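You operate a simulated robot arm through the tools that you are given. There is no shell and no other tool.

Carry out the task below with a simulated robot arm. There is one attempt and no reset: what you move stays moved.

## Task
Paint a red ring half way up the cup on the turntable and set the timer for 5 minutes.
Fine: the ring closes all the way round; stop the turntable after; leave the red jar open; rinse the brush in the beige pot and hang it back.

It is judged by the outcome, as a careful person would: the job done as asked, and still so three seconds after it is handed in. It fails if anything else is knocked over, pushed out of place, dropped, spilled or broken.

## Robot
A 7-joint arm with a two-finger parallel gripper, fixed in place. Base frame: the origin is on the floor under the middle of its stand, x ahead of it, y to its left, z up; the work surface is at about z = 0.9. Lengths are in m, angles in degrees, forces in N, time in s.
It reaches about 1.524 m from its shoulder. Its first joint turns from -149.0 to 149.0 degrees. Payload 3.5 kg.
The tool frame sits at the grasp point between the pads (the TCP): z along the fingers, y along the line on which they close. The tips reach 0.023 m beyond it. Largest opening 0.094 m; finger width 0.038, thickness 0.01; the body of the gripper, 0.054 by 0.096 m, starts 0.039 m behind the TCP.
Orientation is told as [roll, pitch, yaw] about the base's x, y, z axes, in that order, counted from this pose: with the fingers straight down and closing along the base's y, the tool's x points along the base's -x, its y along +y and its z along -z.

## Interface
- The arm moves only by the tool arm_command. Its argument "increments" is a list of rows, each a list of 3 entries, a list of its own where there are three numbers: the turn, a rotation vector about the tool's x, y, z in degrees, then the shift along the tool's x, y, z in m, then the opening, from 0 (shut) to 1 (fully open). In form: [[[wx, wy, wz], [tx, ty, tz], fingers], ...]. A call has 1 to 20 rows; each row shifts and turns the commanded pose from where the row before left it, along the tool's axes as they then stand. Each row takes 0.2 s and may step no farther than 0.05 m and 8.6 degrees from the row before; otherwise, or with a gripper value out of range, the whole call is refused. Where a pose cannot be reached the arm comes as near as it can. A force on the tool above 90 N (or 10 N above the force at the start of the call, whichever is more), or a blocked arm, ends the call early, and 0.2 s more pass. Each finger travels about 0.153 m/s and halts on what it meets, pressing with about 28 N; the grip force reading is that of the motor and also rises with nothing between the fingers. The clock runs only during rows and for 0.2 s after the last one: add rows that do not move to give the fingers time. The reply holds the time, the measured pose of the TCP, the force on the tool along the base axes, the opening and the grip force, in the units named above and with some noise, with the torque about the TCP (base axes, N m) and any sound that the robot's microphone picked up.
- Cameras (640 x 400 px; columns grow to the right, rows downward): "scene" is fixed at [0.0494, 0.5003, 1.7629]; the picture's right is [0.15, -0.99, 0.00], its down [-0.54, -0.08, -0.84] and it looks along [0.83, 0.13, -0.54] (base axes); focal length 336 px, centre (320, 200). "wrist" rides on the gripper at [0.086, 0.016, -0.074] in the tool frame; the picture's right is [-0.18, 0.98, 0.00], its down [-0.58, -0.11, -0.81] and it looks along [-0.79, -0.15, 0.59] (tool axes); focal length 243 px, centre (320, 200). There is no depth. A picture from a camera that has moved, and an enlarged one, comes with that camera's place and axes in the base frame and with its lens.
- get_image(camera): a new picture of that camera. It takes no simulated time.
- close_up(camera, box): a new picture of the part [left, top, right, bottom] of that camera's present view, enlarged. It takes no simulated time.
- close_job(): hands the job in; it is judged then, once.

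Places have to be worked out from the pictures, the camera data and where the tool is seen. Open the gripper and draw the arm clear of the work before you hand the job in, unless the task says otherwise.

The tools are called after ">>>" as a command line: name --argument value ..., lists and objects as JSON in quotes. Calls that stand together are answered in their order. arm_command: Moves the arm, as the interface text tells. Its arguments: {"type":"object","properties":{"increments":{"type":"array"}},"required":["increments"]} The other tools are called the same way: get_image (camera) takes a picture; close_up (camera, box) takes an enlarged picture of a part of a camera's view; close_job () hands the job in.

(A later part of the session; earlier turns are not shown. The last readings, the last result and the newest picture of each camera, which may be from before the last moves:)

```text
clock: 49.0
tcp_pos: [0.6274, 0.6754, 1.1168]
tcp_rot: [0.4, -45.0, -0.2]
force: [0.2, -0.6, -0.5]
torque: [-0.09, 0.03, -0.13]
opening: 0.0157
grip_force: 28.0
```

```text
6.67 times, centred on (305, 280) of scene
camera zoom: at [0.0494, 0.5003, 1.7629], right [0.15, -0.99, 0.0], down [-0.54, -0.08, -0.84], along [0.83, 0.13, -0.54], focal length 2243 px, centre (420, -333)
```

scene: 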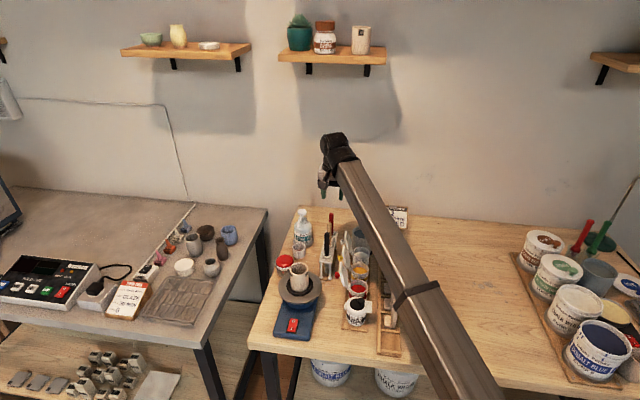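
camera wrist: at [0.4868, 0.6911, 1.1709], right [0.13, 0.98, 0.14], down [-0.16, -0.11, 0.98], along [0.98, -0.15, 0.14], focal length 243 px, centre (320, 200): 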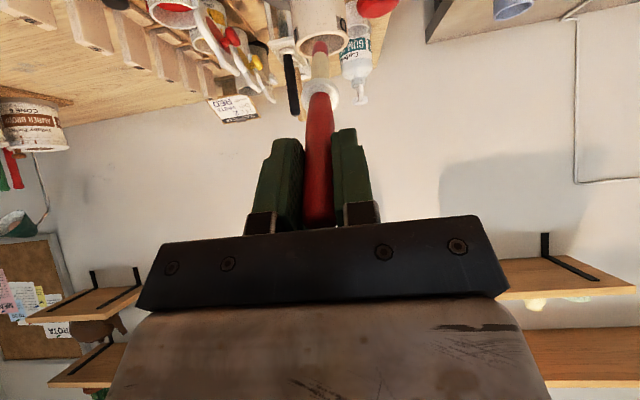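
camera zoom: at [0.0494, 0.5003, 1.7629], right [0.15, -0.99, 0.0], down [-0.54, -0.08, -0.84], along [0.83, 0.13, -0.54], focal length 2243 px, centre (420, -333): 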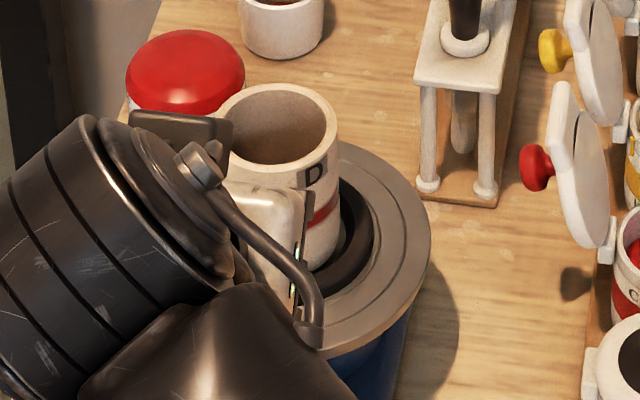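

The band is continuous so far. I keep holding; the start of the band should come round on the right side soon.

>>> arm_command --increments '[[[0, 0, 0], [0, 0, 0], 0], [[0, 0, 0], [0, 0, 0], 0], [[0, 0, 0], [0, 0, 0], 0], [[0, 0, 0], [0, 0, 0], 0], [[0, 0, 0], [0, 0, 0], 0], [[0, 0, 0], [0, 0, 0], 0], [[0, 0, 0], [0, 0, 0], 0], [[0, 0, 0], [0, 0, 0], 0]]'

>>> close_up --camera "wrist" --box '[260, 0, 380, 90]'

>>> close_up --camera "scene" --box '[270, 250, 340, 310]'

```text
clock: 50.8
tcp_pos: [0.626, 0.6758, 1.1155]
tcp_rot: [0.4, -45.0, -0.2]
force: [0.0, -0.1, -0.1]
torque: [0.0, 0.02, -0.02]
opening: 0.0154
grip_force: 28.1
```

```text
4.44 times, centred on (320, 45) of wrist
camera zoom: at [0.513, 0.6902, 1.1087], right [0.13, 0.98, 0.14], down [-0.16, -0.11, 0.98], along [0.98, -0.15, 0.14], focal length 1078 px, centre (320, 889)
```

zoom: 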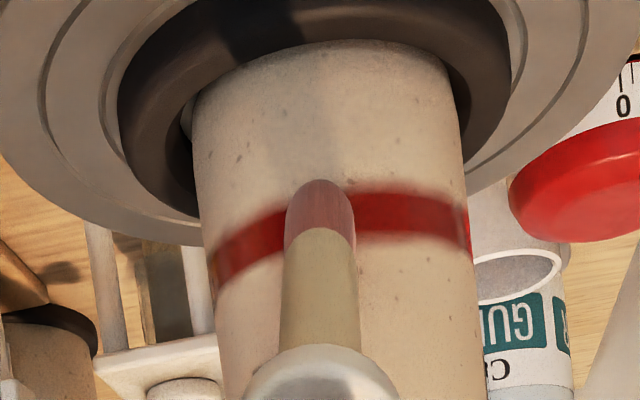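

```text
6.67 times, centred on (305, 280) of scene
camera zoom: at [0.0494, 0.5003, 1.7629], right [0.15, -0.99, 0.0], down [-0.54, -0.08, -0.84], along [0.83, 0.13, -0.54], focal length 2243 px, centre (420, -333)
```

zoom: 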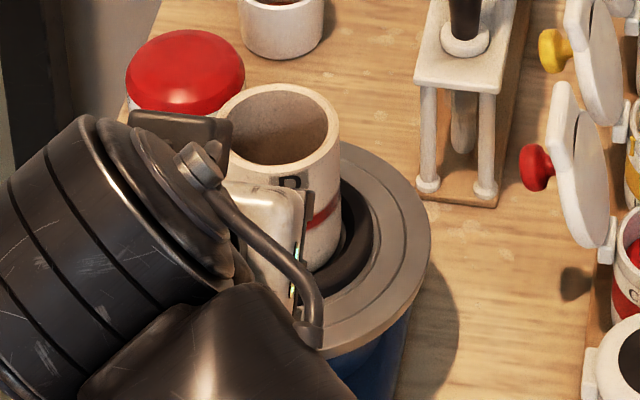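

The start of the band has come round to meet the brush. I hold about 1.5 s more for overlap, then back away 3 cm.

>>> arm_command --increments '[[[0, 0, 0], [0, 0, 0], 0], [[0, 0, 0], [0, 0, 0], 0], [[0, 0, 0], [0, 0, 0], 0], [[0, 0, 0], [0, 0, 0], 0], [[0, 0, 0], [0, 0, 0], 0], [[0, 0, 0], [0, 0, 0], 0], [[0, 0, 0], [0, 0, 0], 0], [[0, 0, 0], [0.0106, 0, -0.0106], 0], [[0, 0, 0], [0.0106, 0, -0.0106], 0]]'

>>> close_up --camera "wrist" --box '[260, 0, 380, 90]'

>>> close_up --camera "scene" --box '[270, 250, 340, 310]'

```text
clock: 52.8
tcp_pos: [0.5967, 0.6723, 1.1179]
tcp_rot: [0.4, -44.9, -0.2]
force: [-0.9, 0.0, -0.1]
torque: [-0.01, 0.0, 0.0]
opening: 0.0157
grip_force: 27.7
```

```text
4.44 times, centred on (320, 45) of wrist
camera zoom: at [0.4832, 0.6885, 1.1096], right [0.13, 0.98, 0.13], down [-0.16, -0.11, 0.98], along [0.98, -0.15, 0.14], focal length 1078 px, centre (320, 889)
```

zoom: 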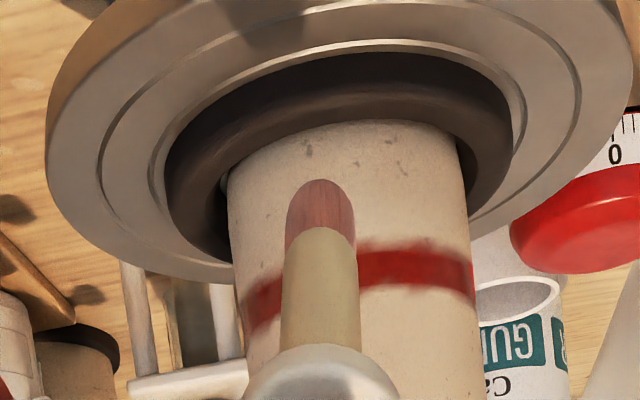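

```text
6.67 times, centred on (305, 280) of scene
camera zoom: at [0.0494, 0.5003, 1.7629], right [0.15, -0.99, 0.0], down [-0.54, -0.08, -0.84], along [0.83, 0.13, -0.54], focal length 2243 px, centre (420, -333)
```

zoom: 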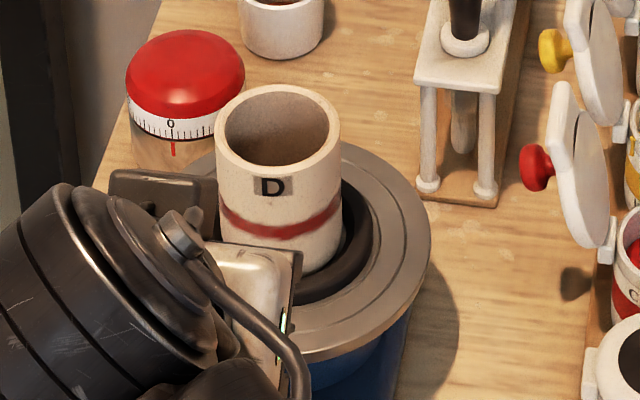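

The ring shows complete on the visible side. I'll zoom in with the scene camera to check its height and the cup's seat, and continue checking other sides as it turns.

>>> close_up --camera "scene" --box '[288, 258, 318, 300]'

>>> close_up --camera "wrist" --box '[270, 10, 340, 70]'

```text
9.52 times, centred on (303, 279) of scene
camera zoom: at [0.0494, 0.5003, 1.7629], right [0.15, -0.99, 0.0], down [-0.54, -0.08, -0.84], along [0.83, 0.13, -0.54], focal length 3204 px, centre (482, -552)
```

zoom: 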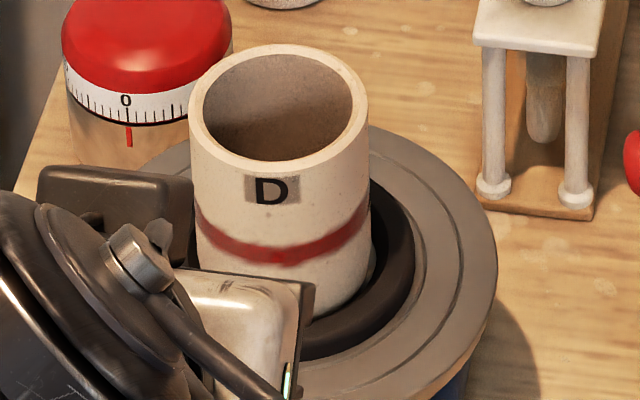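

```text
6.67 times, centred on (305, 40) of wrist
camera zoom: at [0.4832, 0.6885, 1.1096], right [0.13, 0.98, 0.13], down [-0.16, -0.11, 0.98], along [0.98, -0.15, 0.14], focal length 1618 px, centre (420, 1267)
```

zoom: 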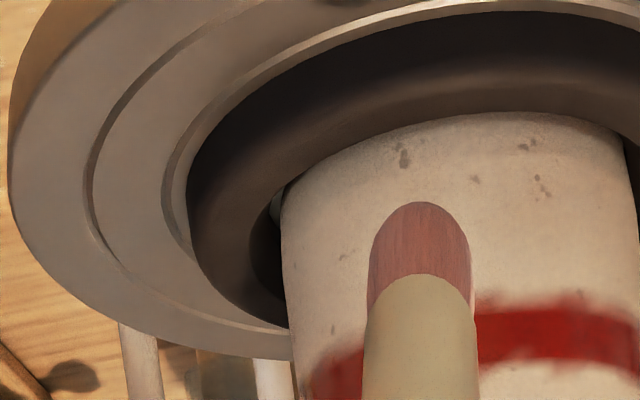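

The band sits about half way up. Now I retreat: raise the brush and ease the tilt back to 22°, then check the ring's other side as the cup turns.

>>> arm_command --increments '[[[0, 0, 0], [-0.022, 0, -0.022], 0], [[0, 0, 0], [-0.022, 0, -0.022], 0], [[0, 7.5, 0], [0, 0, 0], 0], [[0, 7.5, 0], [0, 0, 0], 0], [[0, 7.5, 0], [0, 0, 0], 0], [[0, 0, 0], [0, 0, 0], 0]]'

>>> close_up --camera "wrist" --box '[240, 0, 400, 120]'

>>> close_up --camera "scene" --box '[270, 250, 340, 310]'

```text
clock: 54.2
tcp_pos: [0.5959, 0.674, 1.1789]
tcp_rot: [0.3, -22.4, 0.0]
force: [0.9, 1.0, 0.6]
torque: [0.01, 0.01, 0.01]
opening: 0.0154
grip_force: 28.1
```

```text
3.33 times, centred on (320, 60) of wrist
camera zoom: at [0.4884, 0.6892, 1.2153], right [0.17, 0.98, 0.07], down [0.23, -0.11, 0.97], along [0.96, -0.15, -0.25], focal length 809 px, centre (320, 667)
```

zoom: 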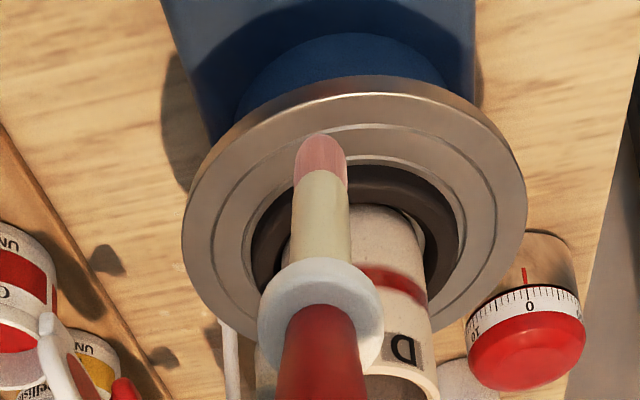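

```text
6.67 times, centred on (305, 280) of scene
camera zoom: at [0.0494, 0.5003, 1.7629], right [0.15, -0.99, 0.0], down [-0.54, -0.08, -0.84], along [0.83, 0.13, -0.54], focal length 2243 px, centre (420, -333)
```

zoom: 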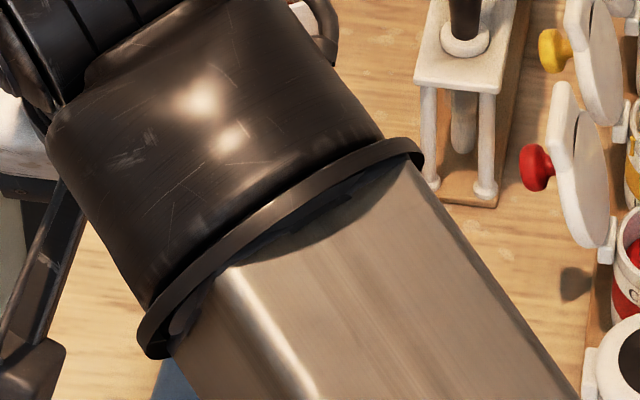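

Retreating in -y back the way I came, then I'll look at the cup with the scene camera.

>>> arm_command --increments '[[[0, 0, 0], [-0.009, -0.0455, 0.0013], 0], [[0, 0, 0], [-0.009, -0.0455, 0.0013], 0], [[0, 0, 0], [-0.009, -0.0455, 0.0013], 0], [[0, 0, 0], [-0.009, -0.0455, 0.0013], 0]]'

>>> close_up --camera "scene" --box '[275, 255, 325, 305]'

>>> arm_command --increments '[[[0, 0, 0], [0, 0, 0], 0], [[0, 0, 0], [0, 0, 0], 0], [[0, 0, 0], [0, 0, 0], 0], [[0, 0, 0], [0, 0, 0], 0], [[0, 0, 0], [0, 0, 0], 0], [[0, 0, 0], [0, 0, 0], 0]]'

>>> close_up --camera "scene" --box '[275, 255, 325, 305]'

>>> arm_command --increments '[[[0, 0, 0], [0, 0, 0], 0], [[0, 0, 0], [0, 0, 0], 0], [[0, 0, 0], [0, 0, 0], 0], [[0, 0, 0], [0, 0, 0], 0], [[0, 0, 0], [0, 0, 0], 0], [[0, 0, 0], [0, 0, 0], 0]]'

>>> close_up --camera "scene" --box '[275, 255, 325, 305]'

>>> arm_command --increments '[[[0, 0, 0], [0, 0, 0], 0], [[0, 0, 0], [0, 0, 0], 0], [[0, 0, 0], [0, 0, 0], 0], [[0, 0, 0], [0, 0, 0], 0], [[0, 0, 0], [0, 0, 0], 0], [[0, 0, 0], [0, 0, 0], 0]]'

>>> close_up --camera "scene" --box '[275, 255, 325, 305]'

```text
clock: 55.2
tcp_pos: [0.6296, 0.4937, 1.1848]
tcp_rot: [0.3, -22.5, 0.1]
force: [-0.6, 0.2, 0.2]
torque: [0.0, 0.02, 0.0]
opening: 0.0155
grip_force: 28.0
```

```text
8.00 times, centred on (300, 280) of scene
camera zoom: at [0.0494, 0.5003, 1.7629], right [0.15, -0.99, 0.0], down [-0.54, -0.08, -0.84], along [0.83, 0.13, -0.54], focal length 2692 px, centre (480, -440)
```

zoom: 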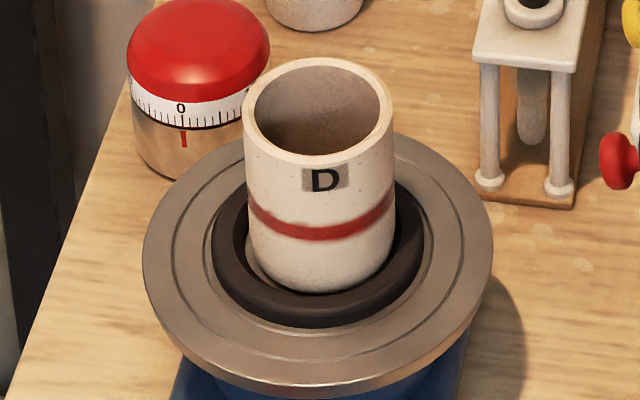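

```text
clock: 56.6
tcp_pos: [0.63, 0.4927, 1.1844]
tcp_rot: [0.3, -22.4, 0.0]
force: [0.2, 0.1, -0.5]
torque: [0.0, 0.02, 0.05]
opening: 0.0155
grip_force: 27.6
```

```text
8.00 times, centred on (300, 280) of scene
camera zoom: at [0.0494, 0.5003, 1.7629], right [0.15, -0.99, 0.0], down [-0.54, -0.08, -0.84], along [0.83, 0.13, -0.54], focal length 2692 px, centre (480, -440)
```

zoom: 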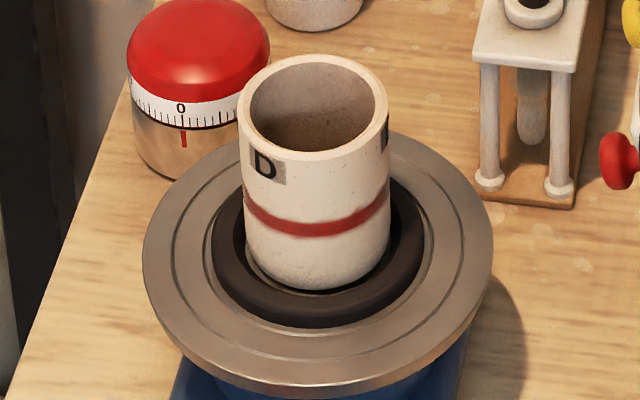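

```text
clock: 58.0
tcp_pos: [0.629, 0.4928, 1.1844]
tcp_rot: [0.3, -22.5, 0.1]
force: [0.1, 0.3, 0.0]
torque: [-0.03, -0.02, 0.0]
opening: 0.0155
grip_force: 28.3
```

```text
8.00 times, centred on (300, 280) of scene
camera zoom: at [0.0494, 0.5003, 1.7629], right [0.15, -0.99, 0.0], down [-0.54, -0.08, -0.84], along [0.83, 0.13, -0.54], focal length 2692 px, centre (480, -440)
```

zoom: 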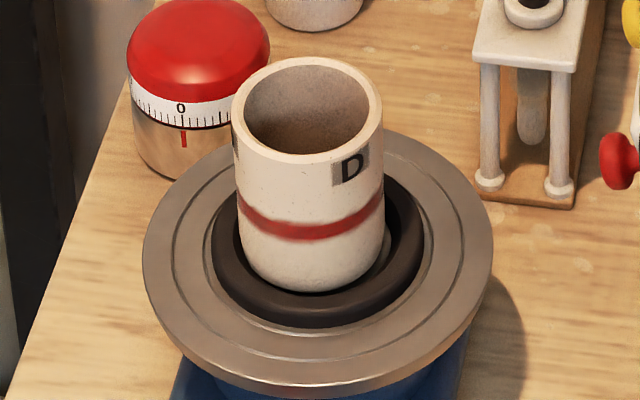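

```text
clock: 59.4
tcp_pos: [0.6289, 0.4926, 1.1841]
tcp_rot: [0.3, -22.5, 0.0]
force: [1.5, 0.1, -0.3]
torque: [0.0, -0.01, 0.01]
opening: 0.0157
grip_force: 27.7
```

```text
8.00 times, centred on (300, 280) of scene
camera zoom: at [0.0494, 0.5003, 1.7629], right [0.15, -0.99, 0.0], down [-0.54, -0.08, -0.84], along [0.83, 0.13, -0.54], focal length 2692 px, centre (480, -440)
```

zoom: 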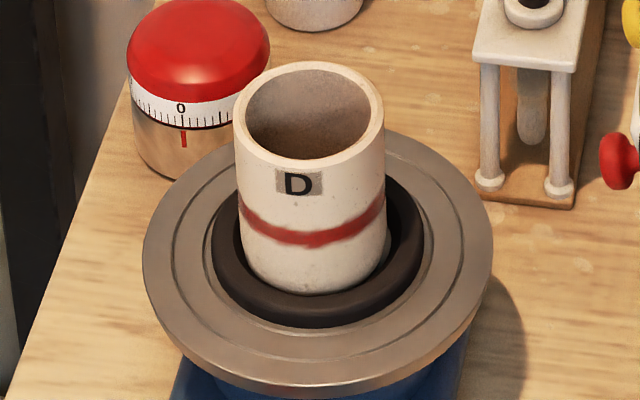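

All four views around the turn show a continuous red ring half way up. Now the rinse: I retrace over the jars to vertical, then go on to the beige pot.

>>> arm_command --increments '[[[0, 0, 0], [-0.03696, 0, 0.01531], 0], [[0, 0, 0], [-0.03696, 0, 0.01531], 0], [[0, 0, 0], [-0.03696, 0, 0.01531], 0], [[0, 0, 0], [-0.03696, 0, 0.01531], 0], [[0, 7.5, 0], [0, 0, 0], 0], [[0, 7.5, 0], [0, 0, 0], 0], [[0, 7.5, 0], [0, 0, 0], 0], [[0, 0, 0], [-0.043, 0.001, -0.001], 0], [[0, 0, 0], [-0.043, 0.001, -0.001], 0], [[0, 0, 0], [-0.043, 0.001, -0.001], 0], [[0, 0, 0], [-0.043, 0.001, -0.001], 0], [[0, 0, 0], [-0.043, 0.001, -0.001], 0], [[0, 0, 0], [-0.03, 0.001, -0.001], 0], [[0, 0, 0], [0, 0, 0], 0]]'

>>> get_image --camera "wrist"

>>> close_up --camera "scene" --box '[300, 190, 420, 290]'

```text
clock: 62.4
tcp_pos: [1.0377, 0.4967, 1.1918]
tcp_rot: [0.3, 0.0, 0.0]
force: [0.6, 0.7, 0.9]
torque: [0.02, -0.04, -0.01]
opening: 0.0156
grip_force: 28.0
```

```text
taken
camera wrist: at [0.952, 0.513, 1.2669], right [0.18, 0.98, 0.0], down [0.58, -0.11, 0.81], along [0.79, -0.14, -0.59], focal length 243 px, centre (320, 200)
```

wrist: 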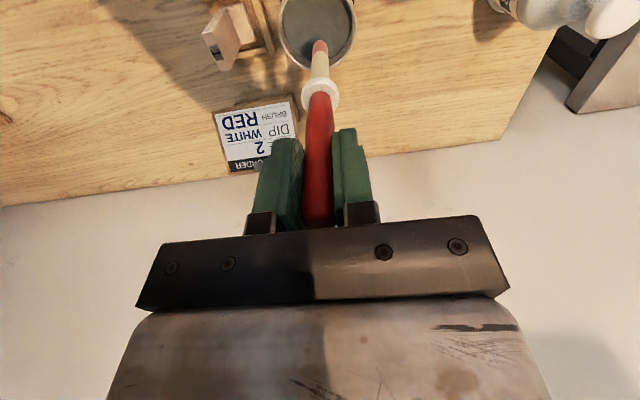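

```text
4.00 times, centred on (360, 240) of scene
camera zoom: at [0.0494, 0.5003, 1.7629], right [0.15, -0.99, 0.0], down [-0.54, -0.08, -0.84], along [0.83, 0.13, -0.54], focal length 1346 px, centre (160, 40)
```

zoom: 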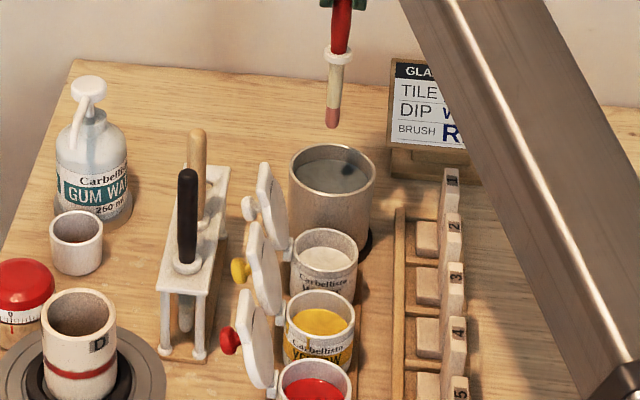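

I'm over the pot; zooming to centre the brush over the water.

>>> close_up --camera "wrist" --box '[260, 0, 380, 100]'

>>> close_up --camera "scene" --box '[365, 215, 400, 250]'

```text
4.00 times, centred on (320, 50) of wrist
camera zoom: at [0.952, 0.513, 1.2669], right [0.18, 0.98, 0.0], down [0.58, -0.11, 0.81], along [0.79, -0.14, -0.59], focal length 970 px, centre (320, 800)
```

zoom: 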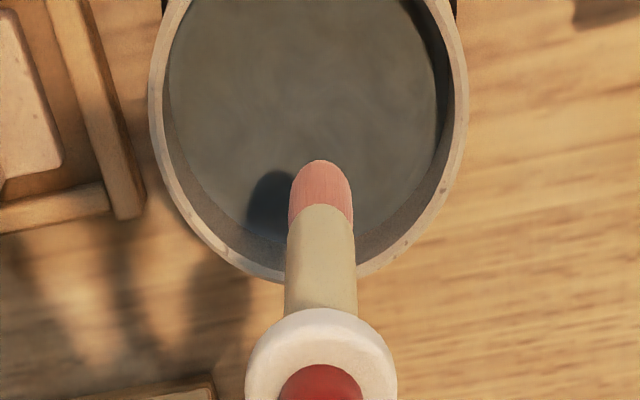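

```text
11.43 times, centred on (382, 232) of scene
camera zoom: at [0.0494, 0.5003, 1.7629], right [0.15, -0.99, 0.0], down [-0.54, -0.08, -0.84], along [0.83, 0.13, -0.54], focal length 3845 px, centre (-394, -171)
```

zoom: 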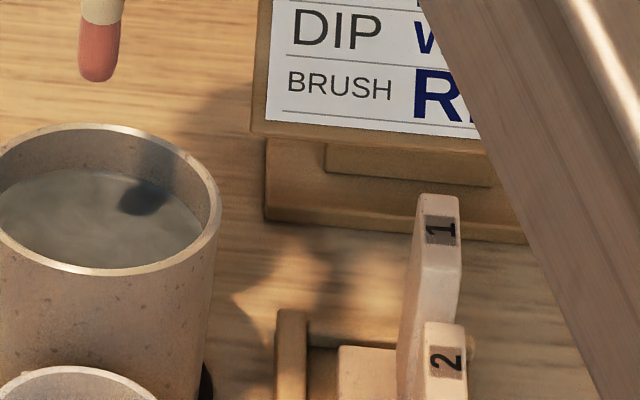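

Pot centre is about (1.045, 0.495). I centre the brush and lower it well into the water, then swirl it gently.

>>> arm_command --increments '[[[0, 0, 0], [-0.007, -0.0015, 0.02], 0], [[0, 0, 0], [0, 0, 0.03], 0], [[0, 0, 0], [0, 0, 0.025], 0], [[0, 0, 0], [0, 0, 0.015], 0], [[0, 0, 0], [0, 0, 0.01], 0], [[0, 0, 0], [0, 0, 0], 0]]'

>>> close_up --camera "wrist" --box '[260, 0, 380, 100]'

>>> close_up --camera "scene" --box '[340, 200, 400, 260]'

```text
clock: 63.8
tcp_pos: [1.0425, 0.4968, 1.092]
tcp_rot: [0.4, 0.0, 0.2]
force: [-0.2, -0.6, -0.4]
torque: [0.02, 0.01, 0.02]
opening: 0.0158
grip_force: 28.1
```

```text
4.00 times, centred on (320, 50) of wrist
camera zoom: at [0.9571, 0.5127, 1.1673], right [0.18, 0.98, 0.0], down [0.58, -0.11, 0.81], along [0.79, -0.14, -0.59], focal length 970 px, centre (320, 800)
```

zoom: 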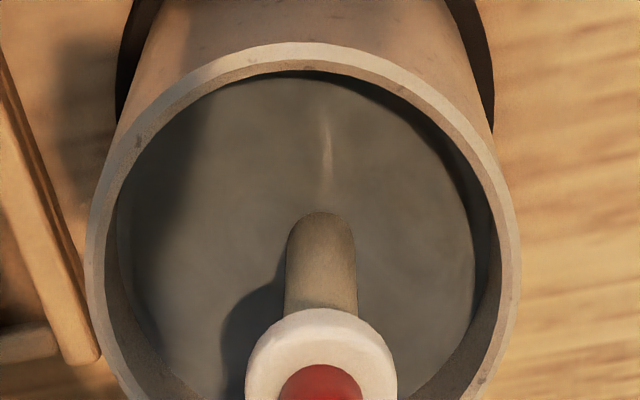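

```text
6.67 times, centred on (370, 230) of scene
camera zoom: at [0.0494, 0.5003, 1.7629], right [0.15, -0.99, 0.0], down [-0.54, -0.08, -0.84], along [0.83, 0.13, -0.54], focal length 2243 px, centre (-13, 0)
```

zoom: 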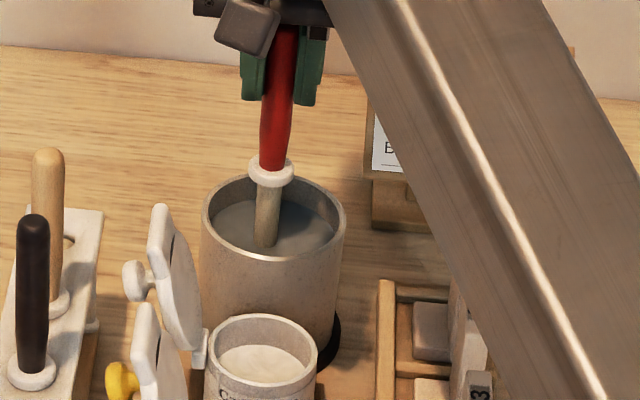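

The bristles are fully under water. I swirl the brush around gently in the middle of the pot a few times.

>>> arm_command --increments '[[[0, 0, 0], [0, 0, 0.005], 0], [[0, 0, 0], [0.009, 0, 0], 0], [[0, 0, 0], [-0.009, 0.009, 0], 0], [[0, 0, 0], [-0.009, -0.009, 0], 0], [[0, 0, 0], [0.009, -0.009, 0], 0], [[0, 0, 0], [0.009, 0.009, 0], 0], [[0, 0, 0], [-0.009, 0.009, 0], 0], [[0, 0, 0], [-0.009, -0.009, 0], 0], [[0, 0, 0], [0.009, -0.009, 0], 0], [[0, 0, 0], [0.009, 0.009, 0], 0], [[0, 0, 0], [-0.009, 0.009, 0], 0], [[0, 0, 0], [-0.009, -0.009, 0], 0], [[0, 0, 0], [0.009, -0.009, 0], 0], [[0, 0, 0], [0, 0.009, 0], 0], [[0, 0, 0], [0, 0, 0], 0]]'

>>> close_up --camera "wrist" --box '[260, 0, 380, 100]'

```text
clock: 67.0
tcp_pos: [1.0441, 0.4978, 1.0873]
tcp_rot: [0.3, 0.0, 0.1]
force: [-0.3, 0.9, -0.8]
torque: [-0.02, -0.05, 0.0]
opening: 0.0157
grip_force: 27.9
```

```text
4.00 times, centred on (320, 50) of wrist
camera zoom: at [0.9585, 0.5129, 1.1628], right [0.18, 0.98, 0.0], down [0.58, -0.11, 0.81], along [0.79, -0.14, -0.59], focal length 970 px, centre (320, 800)
```

zoom: 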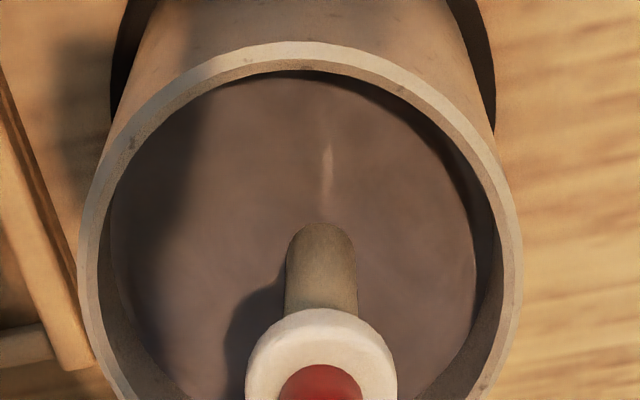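

The water has turned pinkish, so paint is rinsing out. I lift straight up and check the bristles.

>>> arm_command --increments '[[[0, 0, 0], [0, 0, -0.015], 0], [[0, 0, 0], [0, 0, -0.025], 0], [[0, 0, 0], [0, 0, -0.03], 0], [[0, 0, 0], [0, 0, -0.034], 0], [[0, 0, 0], [0, 0, 0], 0]]'

>>> close_up --camera "wrist" --box '[260, 0, 380, 100]'

>>> close_up --camera "scene" --box '[340, 190, 400, 250]'

```text
clock: 68.2
tcp_pos: [1.0431, 0.4975, 1.192]
tcp_rot: [0.3, 0.0, 0.1]
force: [0.5, 0.5, -0.2]
torque: [0.01, -0.03, 0.0]
opening: 0.0158
grip_force: 28.3
```

```text
4.00 times, centred on (320, 50) of wrist
camera zoom: at [0.9568, 0.5128, 1.2669], right [0.18, 0.98, 0.0], down [0.58, -0.11, 0.81], along [0.79, -0.14, -0.59], focal length 970 px, centre (320, 800)
```

zoom: 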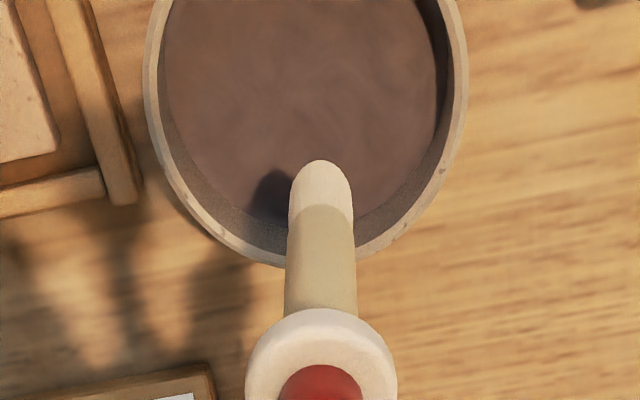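

```text
6.67 times, centred on (370, 220) of scene
camera zoom: at [0.0494, 0.5003, 1.7629], right [0.15, -0.99, 0.0], down [-0.54, -0.08, -0.84], along [0.83, 0.13, -0.54], focal length 2243 px, centre (-13, 67)
```

zoom: 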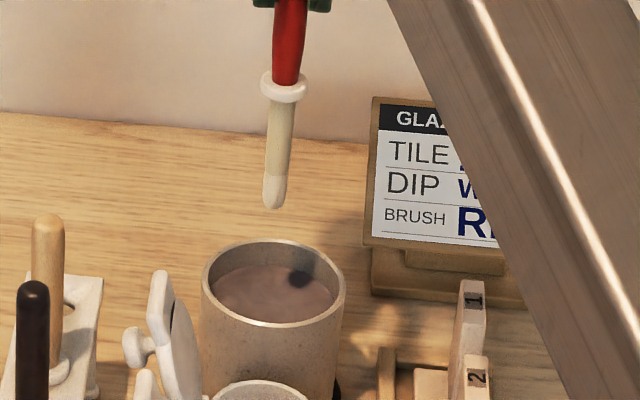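

The bristles are white again. Now I carry the brush back over its slot in the rack: across in +y at x≈1.035, then to x≈1.005.

>>> arm_command --increments '[[[0, 0, 0], [0.008, 0.037, 0], 0], [[0, 0, 0], [0, 0.037, 0], 0], [[0, 0, 0], [0, 0.037, 0.005], 0], [[0, 0, 0], [0.03, 0, 0.01], 0], [[0, 0, 0], [0, 0, 0], 0], [[0, 0, 0], [0, 0, 0], 0]]'

>>> close_up --camera "wrist" --box '[280, 0, 360, 120]'

>>> close_up --camera "scene" --box '[320, 190, 370, 240]'

```text
clock: 69.6
tcp_pos: [1.0085, 0.609, 1.1773]
tcp_rot: [0.4, -0.1, 0.1]
force: [0.9, 0.2, -1.0]
torque: [-0.02, -0.01, 0.0]
opening: 0.0153
grip_force: 28.2
```

```text
3.33 times, centred on (320, 60) of wrist
camera zoom: at [0.9222, 0.6243, 1.2522], right [0.18, 0.98, 0.0], down [0.58, -0.11, 0.81], along [0.79, -0.14, -0.59], focal length 809 px, centre (320, 667)
```

zoom: 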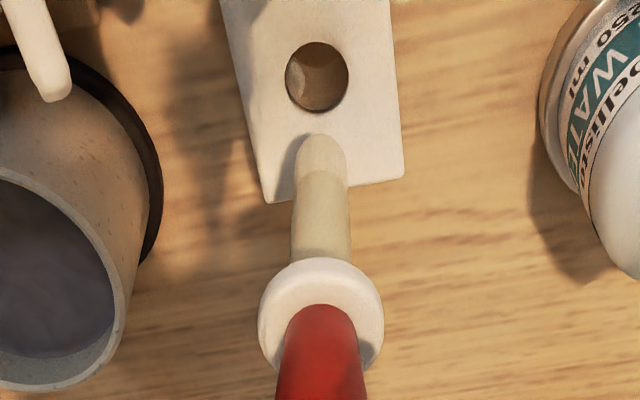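

```text
8.00 times, centred on (345, 215) of scene
camera zoom: at [0.0494, 0.5003, 1.7629], right [0.15, -0.99, 0.0], down [-0.54, -0.08, -0.84], along [0.83, 0.13, -0.54], focal length 2692 px, centre (120, 80)
```

zoom: 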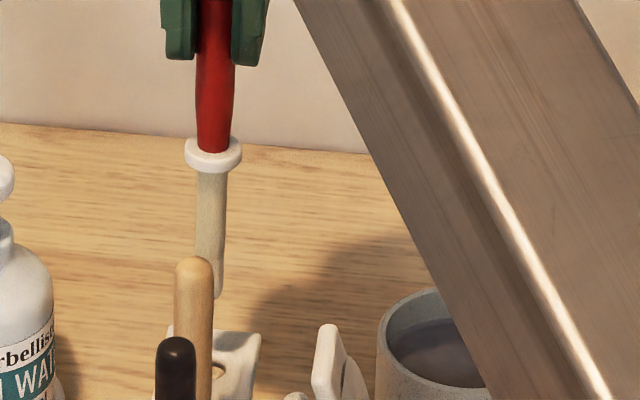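

The hole is at about (1.005, 0.608) and the tip about 3 mm beyond it in x. I correct and lower to just above the rack plate for a closer look.

>>> arm_command --increments '[[[0, 0, 0], [0.0032, 0, 0.01], 0], [[0, 0, 0], [0, 0, 0.014], 0], [[0, 0, 0], [0, 0, 0], 0]]'

>>> close_up --camera "wrist" --box '[290, 0, 350, 60]'

>>> close_up --camera "scene" --box '[325, 205, 355, 240]'

```text
clock: 70.4
tcp_pos: [1.0028, 0.6093, 1.1527]
tcp_rot: [0.2, 0.1, 0.2]
force: [0.5, 0.8, -1.2]
torque: [-0.02, 0.01, -0.02]
opening: 0.0154
grip_force: 28.5
```

```text
6.67 times, centred on (320, 30) of wrist
camera zoom: at [0.9174, 0.6244, 1.229], right [0.18, 0.98, 0.0], down [0.58, -0.11, 0.81], along [0.79, -0.14, -0.59], focal length 1618 px, centre (320, 1333)
```

zoom: 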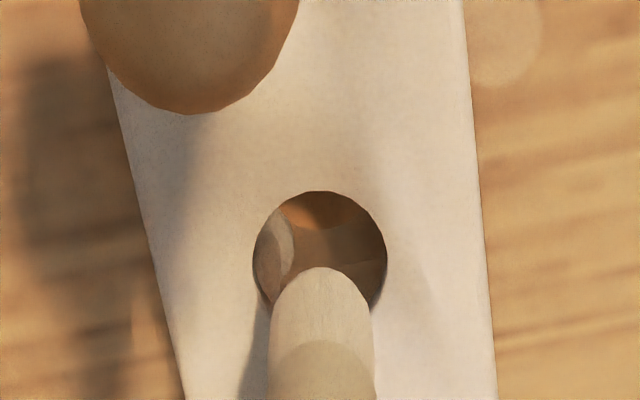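

```text
11.43 times, centred on (340, 222) of scene
camera zoom: at [0.0494, 0.5003, 1.7629], right [0.15, -0.99, 0.0], down [-0.54, -0.08, -0.84], along [0.83, 0.13, -0.54], focal length 3845 px, centre (91, -57)
```

zoom: 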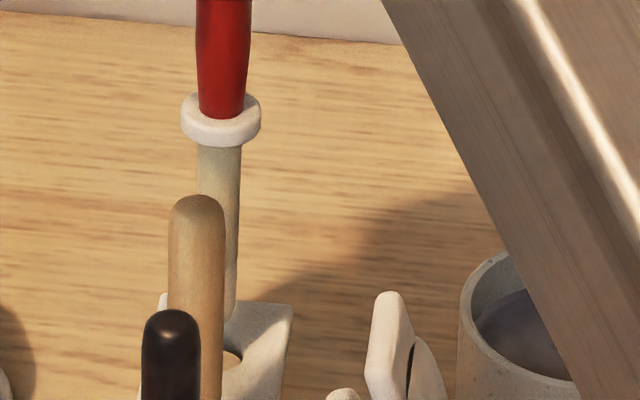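

Alignment in y is right; in x I'm about 1 mm short of the original grasp position. I correct and lower gently in small steps, watching force.

>>> arm_command --increments '[[[0, 0, 0], [-0.0014, 0, 0.006], 0], [[0, 0, 0], [0, 0, 0.008], 0], [[0, 0, 0], [0, 0, 0], 0]]'

>>> close_up --camera "wrist" --box '[290, 0, 350, 60]'

```text
clock: 71.2
tcp_pos: [1.005, 0.6089, 1.1401]
tcp_rot: [0.3, 0.0, 0.1]
force: [-0.6, 0.2, -0.4]
torque: [0.02, 0.0, 0.0]
opening: 0.0154
grip_force: 27.6
```

```text
6.67 times, centred on (320, 30) of wrist
camera zoom: at [0.9181, 0.6236, 1.2146], right [0.18, 0.98, 0.0], down [0.58, -0.11, 0.81], along [0.79, -0.14, -0.59], focal length 1618 px, centre (320, 1333)
```

zoom: 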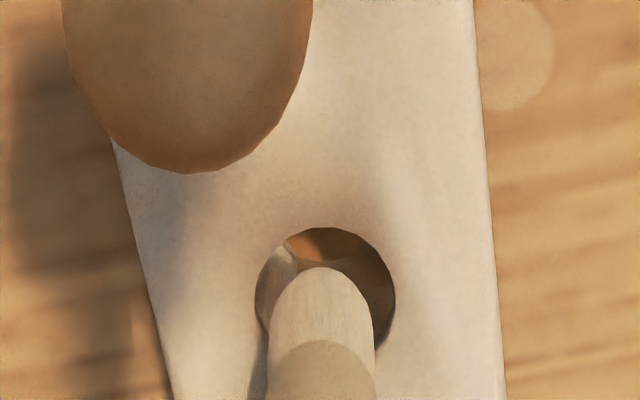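

Tracking well into the hole. I continue down in small steps.

>>> arm_command --increments '[[[0, 0, 0], [0, 0.0004, 0.007], 0], [[0, 0, 0], [0, 0, 0.007], 0], [[0, 0, 0], [0, 0, 0], 0]]'

>>> close_up --camera "wrist" --box '[290, 0, 350, 60]'

```text
clock: 72.0
tcp_pos: [1.0039, 0.6097, 1.1248]
tcp_rot: [0.3, 0.0, 0.1]
force: [-0.5, 0.6, -0.4]
torque: [0.01, -0.01, -0.01]
opening: 0.0156
grip_force: 27.7
```

```text
6.67 times, centred on (320, 30) of wrist
camera zoom: at [0.9178, 0.6249, 1.2003], right [0.18, 0.98, 0.0], down [0.58, -0.11, 0.81], along [0.79, -0.14, -0.59], focal length 1618 px, centre (320, 1333)
```

zoom: 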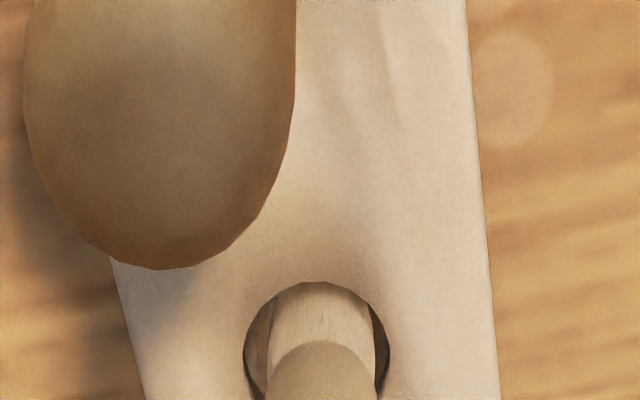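

The tip is inside the hole with no contact force. I lower further in 1 cm steps.

>>> arm_command --increments '[[[0, 0, 0], [-0.0004, -0.0005, 0.01], 0], [[0, 0, 0], [0, 0, 0.01], 0], [[0, 0, 0], [0, 0, 0], 0]]'

>>> close_up --camera "wrist" --box '[280, 0, 360, 80]'

>>> arm_command --increments '[[[0, 0, 0], [0, 0, 0.01], 0], [[0, 0, 0], [0, 0, 0.01], 0], [[0, 0, 0], [0, 0, 0], 0]]'

>>> close_up --camera "wrist" --box '[280, 20, 360, 120]'

```text
clock: 72.8
tcp_pos: [1.0043, 0.6081, 1.1039]
tcp_rot: [0.4, -0.1, 0.0]
force: [-0.4, -0.4, -0.6]
torque: [0.0, -0.04, -0.04]
opening: 0.0156
grip_force: 28.0
```

```text
5.00 times, centred on (320, 40) of wrist
camera zoom: at [0.9188, 0.6232, 1.1803], right [0.18, 0.98, 0.0], down [0.58, -0.11, 0.81], along [0.79, -0.14, -0.59], focal length 1213 px, centre (320, 1000)
```

zoom: 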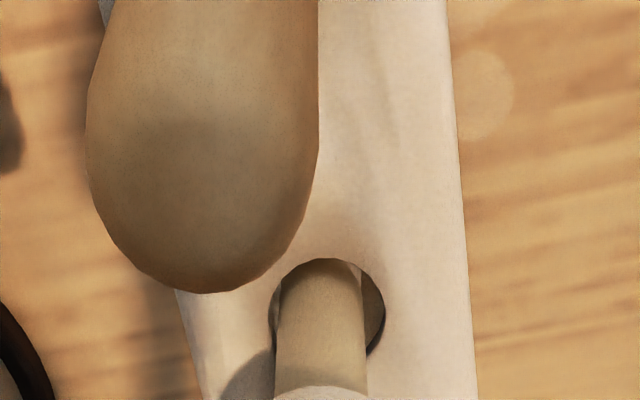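

```text
clock: 73.6
tcp_pos: [1.0049, 0.609, 1.0844]
tcp_rot: [0.2, 0.0, 0.1]
force: [0.7, 0.0, -0.1]
torque: [-0.04, 0.01, 0.0]
opening: 0.0158
grip_force: 28.0
```

```text
4.00 times, centred on (320, 70) of wrist
camera zoom: at [0.9183, 0.624, 1.1596], right [0.18, 0.98, 0.0], down [0.58, -0.11, 0.81], along [0.79, -0.14, -0.59], focal length 970 px, centre (320, 720)
```

zoom: 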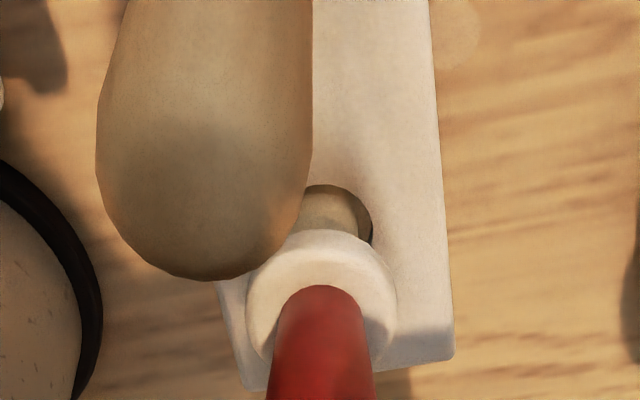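

Almost seated (about 2 cm to go). I lower the rest, slowing at the end and watching the force.

>>> arm_command --increments '[[[0, 0, 0], [0, 0.0005, 0.009], 0], [[0, 0, 0], [0, 0, 0.007], 0], [[0, 0, 0], [0, 0, 0], 0]]'

>>> arm_command --increments '[[[0, 0, 0], [0, 0, 0.003], 0], [[0, 0, 0], [0, 0, 0.0015], 0], [[0, 0, 0], [0, 0, 0], 0]]'

>>> close_up --camera "wrist" --box '[270, 50, 370, 170]'

>>> close_up --camera "scene" --box '[315, 205, 365, 255]'

```text
clock: 74.4
tcp_pos: [1.0033, 0.6075, 1.0703]
tcp_rot: [0.3, 0.0, 0.1]
force: [0.0, -0.3, 0.3]
torque: [0.01, 0.01, 0.01]
opening: 0.0156
grip_force: 27.6
```

```text
clock: 75.2
tcp_pos: [1.0033, 0.6092, 1.0654]
tcp_rot: [0.3, 0.0, 0.1]
force: [0.5, 0.3, 0.2]
torque: [0.01, -0.02, -0.01]
opening: 0.0157
grip_force: 27.7
```

```text
3.33 times, centred on (320, 110) of wrist
camera zoom: at [0.9178, 0.6244, 1.14], right [0.18, 0.98, 0.0], down [0.58, -0.11, 0.81], along [0.79, -0.14, -0.59], focal length 809 px, centre (320, 500)
```

zoom: 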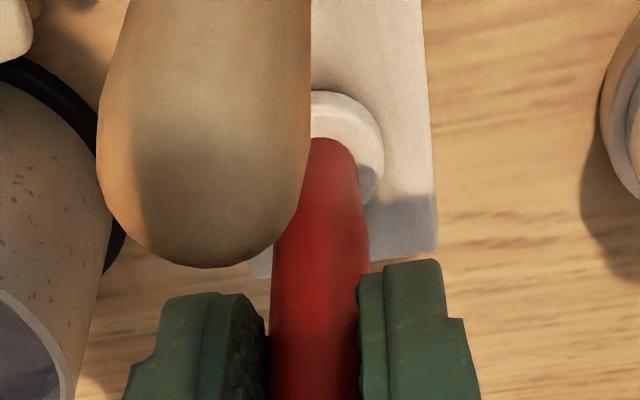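

```text
8.00 times, centred on (340, 230) of scene
camera zoom: at [0.0494, 0.5003, 1.7629], right [0.15, -0.99, 0.0], down [-0.54, -0.08, -0.84], along [0.83, 0.13, -0.54], focal length 2692 px, centre (160, -40)
```

zoom: 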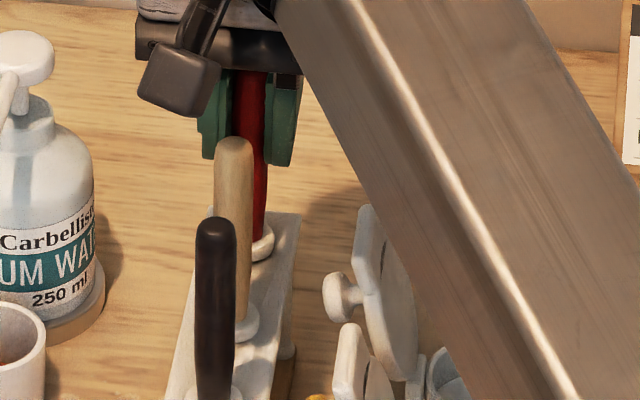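

About 2 mm above the original seat. One last small lowering, then I open the fingers to the same half opening.

>>> arm_command --increments '[[[0, 0, 0], [0, 0, 0.0015], 0], [[0, 0, 0], [0, 0, 0], 0]]'

>>> arm_command --increments '[[[0, 0, 0], [0, 0, 0], 0.25], [[0, 0, 0], [0, 0, 0], 0.5], [[0, 0, 0], [0, 0, 0], 0.5]]'

>>> get_image --camera "wrist"

>>> close_up --camera "scene" --box '[315, 205, 365, 255]'

```text
clock: 75.8
tcp_pos: [1.0047, 0.6098, 1.0625]
tcp_rot: [0.3, 0.1, 0.0]
force: [0.2, -0.3, 0.3]
torque: [-0.02, -0.04, -0.01]
opening: 0.0152
grip_force: 28.2
```

```text
clock: 76.6
tcp_pos: [1.0043, 0.6093, 1.0626]
tcp_rot: [0.3, -0.1, 0.1]
force: [-0.3, -0.5, -0.6]
torque: [0.0, 0.0, 0.03]
opening: 0.047
grip_force: 0.0
```

```text
taken
camera wrist: at [0.9183, 0.6244, 1.1385], right [0.18, 0.98, 0.0], down [0.58, -0.11, 0.81], along [0.79, -0.14, -0.59], focal length 243 px, centre (320, 200)
```

wrist: 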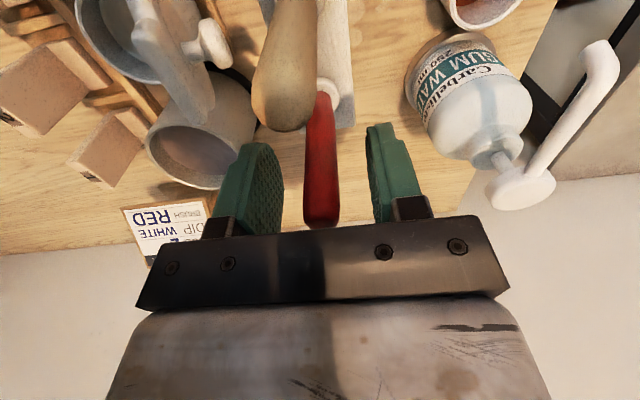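

```text
8.00 times, centred on (340, 230) of scene
camera zoom: at [0.0494, 0.5003, 1.7629], right [0.15, -0.99, 0.0], down [-0.54, -0.08, -0.84], along [0.83, 0.13, -0.54], focal length 2692 px, centre (160, -40)
```

zoom: 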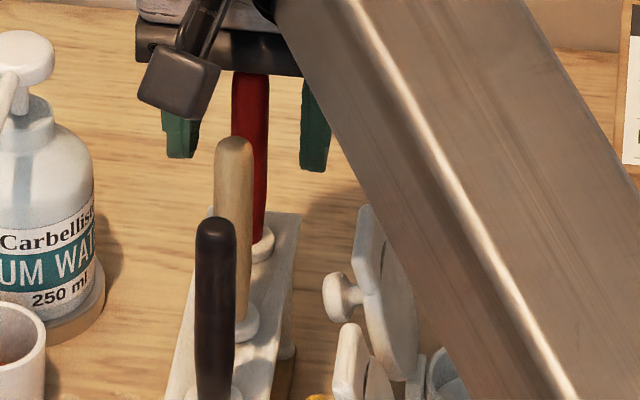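

The red brush hangs as before. I lift straight off it, then tilt and head back to the turntable switch by the same route, closing the fingers on the way.

>>> arm_command --increments '[[[0, 0, 0], [0, 0, -0.02], 0.5], [[0, 0, 0], [0, 0, -0.03], 0.5], [[0, 0, 0], [0, 0, -0.03], 0.5], [[0, 0, 0], [0, 0, -0.03], 0.5], [[0, 0, 0], [0.02, 0, 0], 0.5], [[0, -7.45, 0], [0, 0, 0], 0.5], [[0, -7.45, 0], [0, 0, 0], 0.5], [[0, -7.45, 0], [0, 0, 0], 0.5], [[0, -7.45, 0], [0, 0, 0], 0.5], [[0, 0, 0], [0, 0, 0], 0.5]]'

>>> close_up --camera "scene" --box '[265, 195, 385, 315]'

```text
clock: 78.8
tcp_pos: [0.9846, 0.6085, 1.1728]
tcp_rot: [0.2, -29.8, -0.1]
force: [-0.4, -0.5, -0.2]
torque: [-0.03, 0.02, 0.03]
opening: 0.047
grip_force: 0.0
```

```text
3.33 times, centred on (325, 255) of scene
camera zoom: at [0.0494, 0.5003, 1.7629], right [0.15, -0.99, 0.0], down [-0.54, -0.08, -0.84], along [0.83, 0.13, -0.54], focal length 1122 px, centre (303, 17)
```

zoom: 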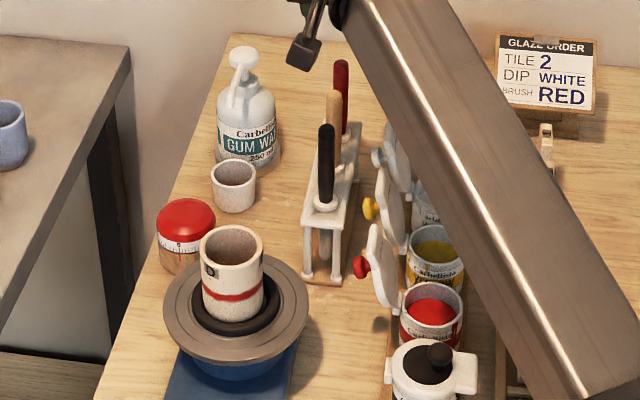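

All three brushes hang in place and the ring on the cup looks complete. Moving back above the switch with fingers closed.

>>> arm_command --increments '[[[0, 0, 0], [0.04177, 0.00844, -0.01628], 0], [[0, 0, 0], [0.04177, 0.00844, -0.01628], 0], [[0, 0, 0], [0.04177, 0.00844, -0.01628], 0], [[0, 0, 0], [0.04177, 0.00844, -0.01628], 0], [[0, 0, 0], [0.04177, 0.00844, -0.01628], 0], [[0, 0, 0], [0.04177, 0.00844, -0.01628], 0], [[0, 0, 0], [0.04177, 0.00844, -0.01628], 0], [[0, 0, 0], [0.04177, 0.00844, -0.01628], 0], [[0, 0, 0], [0, 0, 0], 0]]'

>>> get_image --camera "wrist"

```text
clock: 80.8
tcp_pos: [0.6272, 0.6747, 1.1218]
tcp_rot: [0.4, -29.9, -0.1]
force: [0.6, -0.1, -0.2]
torque: [0.01, -0.02, -0.02]
opening: 0.0
grip_force: 28.0
```

```text
taken
camera wrist: at [0.5157, 0.6905, 1.1434], right [0.16, 0.98, 0.1], down [0.1, -0.11, 0.99], along [0.98, -0.15, -0.12], focal length 243 px, centre (320, 200)
```

wrist: 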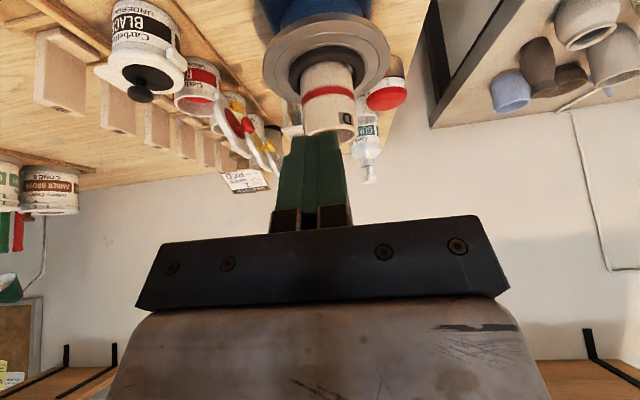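

The ring shows clearly here; I take a quick zoom to judge its height on the cup, then continue down toward the O end of the switch.

>>> close_up --camera "wrist" --box '[260, 20, 400, 140]'

>>> arm_command --increments '[[[0, 0, 0], [0.0166, 0, 0.029], 0], [[0, 0, 0], [0.0166, 0, 0.029], 0], [[0, 0, 0], [0.0166, 0, 0.029], 0], [[0, 0, 0], [0, 0, 0], 0]]'

>>> get_image --camera "wrist"

```text
3.33 times, centred on (330, 80) of wrist
camera zoom: at [0.5157, 0.6905, 1.1434], right [0.16, 0.98, 0.1], down [0.1, -0.11, 0.99], along [0.98, -0.15, -0.12], focal length 809 px, centre (287, 600)
```

zoom: 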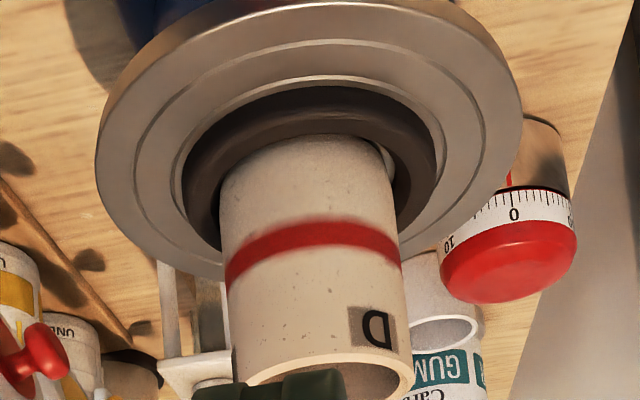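

```text
clock: 81.8
tcp_pos: [0.6271, 0.6769, 1.0186]
tcp_rot: [0.3, -29.9, -0.1]
force: [-0.4, -0.1, 0.3]
torque: [-0.01, -0.04, 0.0]
opening: 0.0
grip_force: 27.9
```

```text
taken
camera wrist: at [0.5165, 0.6924, 1.0412], right [0.16, 0.98, 0.1], down [0.1, -0.11, 0.99], along [0.98, -0.15, -0.12], focal length 243 px, centre (320, 200)
```

wrist: 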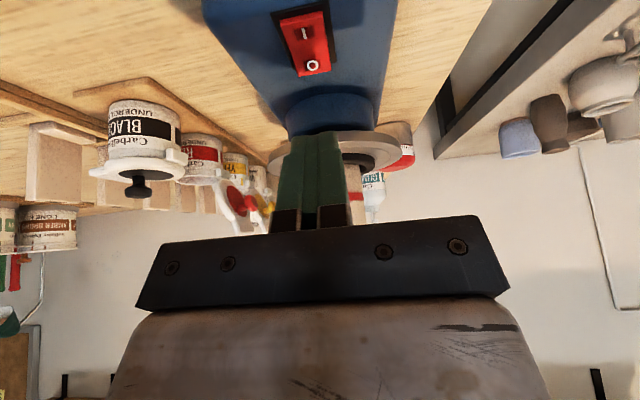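

The ring is at about half height. The rocker's O end lies at x≈0.667; I move the closed fingertips over it, keeping clear of the platter edge.

>>> arm_command --increments '[[[0, 0, 0], [-0.0027, -0.0008, 0.0275], 0], [[0, 0, 0], [-0.0027, -0.0008, 0.0275], 0], [[0, 0, 0], [0, 0, 0], 0]]'

>>> close_up --camera "wrist" --box '[250, 40, 410, 180]'

>>> close_up --camera "scene" --box '[260, 255, 340, 335]'

```text
clock: 82.6
tcp_pos: [0.6612, 0.6751, 0.9752]
tcp_rot: [0.3, -29.8, -0.1]
force: [0.2, 0.7, -0.7]
torque: [-0.01, -0.01, 0.01]
opening: 0.0
grip_force: 27.9
```

```text
2.86 times, centred on (330, 110) of wrist
camera zoom: at [0.5494, 0.691, 0.9979], right [0.16, 0.98, 0.1], down [0.1, -0.11, 0.99], along [0.98, -0.15, -0.12], focal length 693 px, centre (291, 457)
```

zoom: 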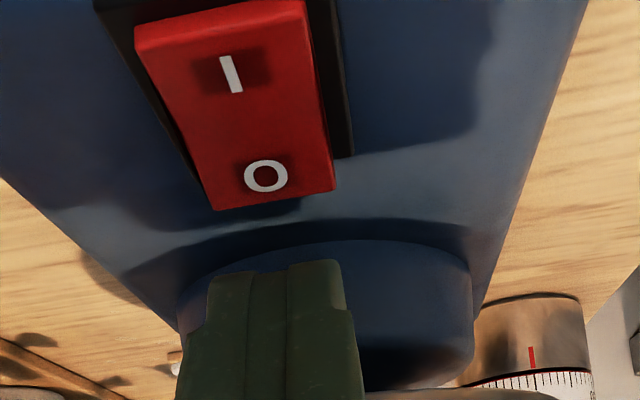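

```text
5.00 times, centred on (300, 295) of scene
camera zoom: at [0.0494, 0.5003, 1.7629], right [0.15, -0.99, 0.0], down [-0.54, -0.08, -0.84], along [0.83, 0.13, -0.54], focal length 1682 px, centre (420, -275)
```

zoom: 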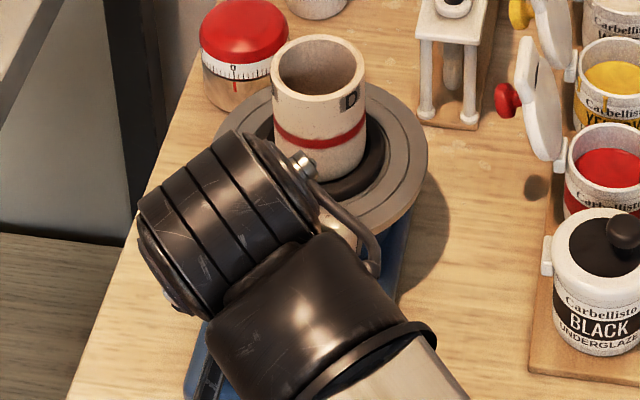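

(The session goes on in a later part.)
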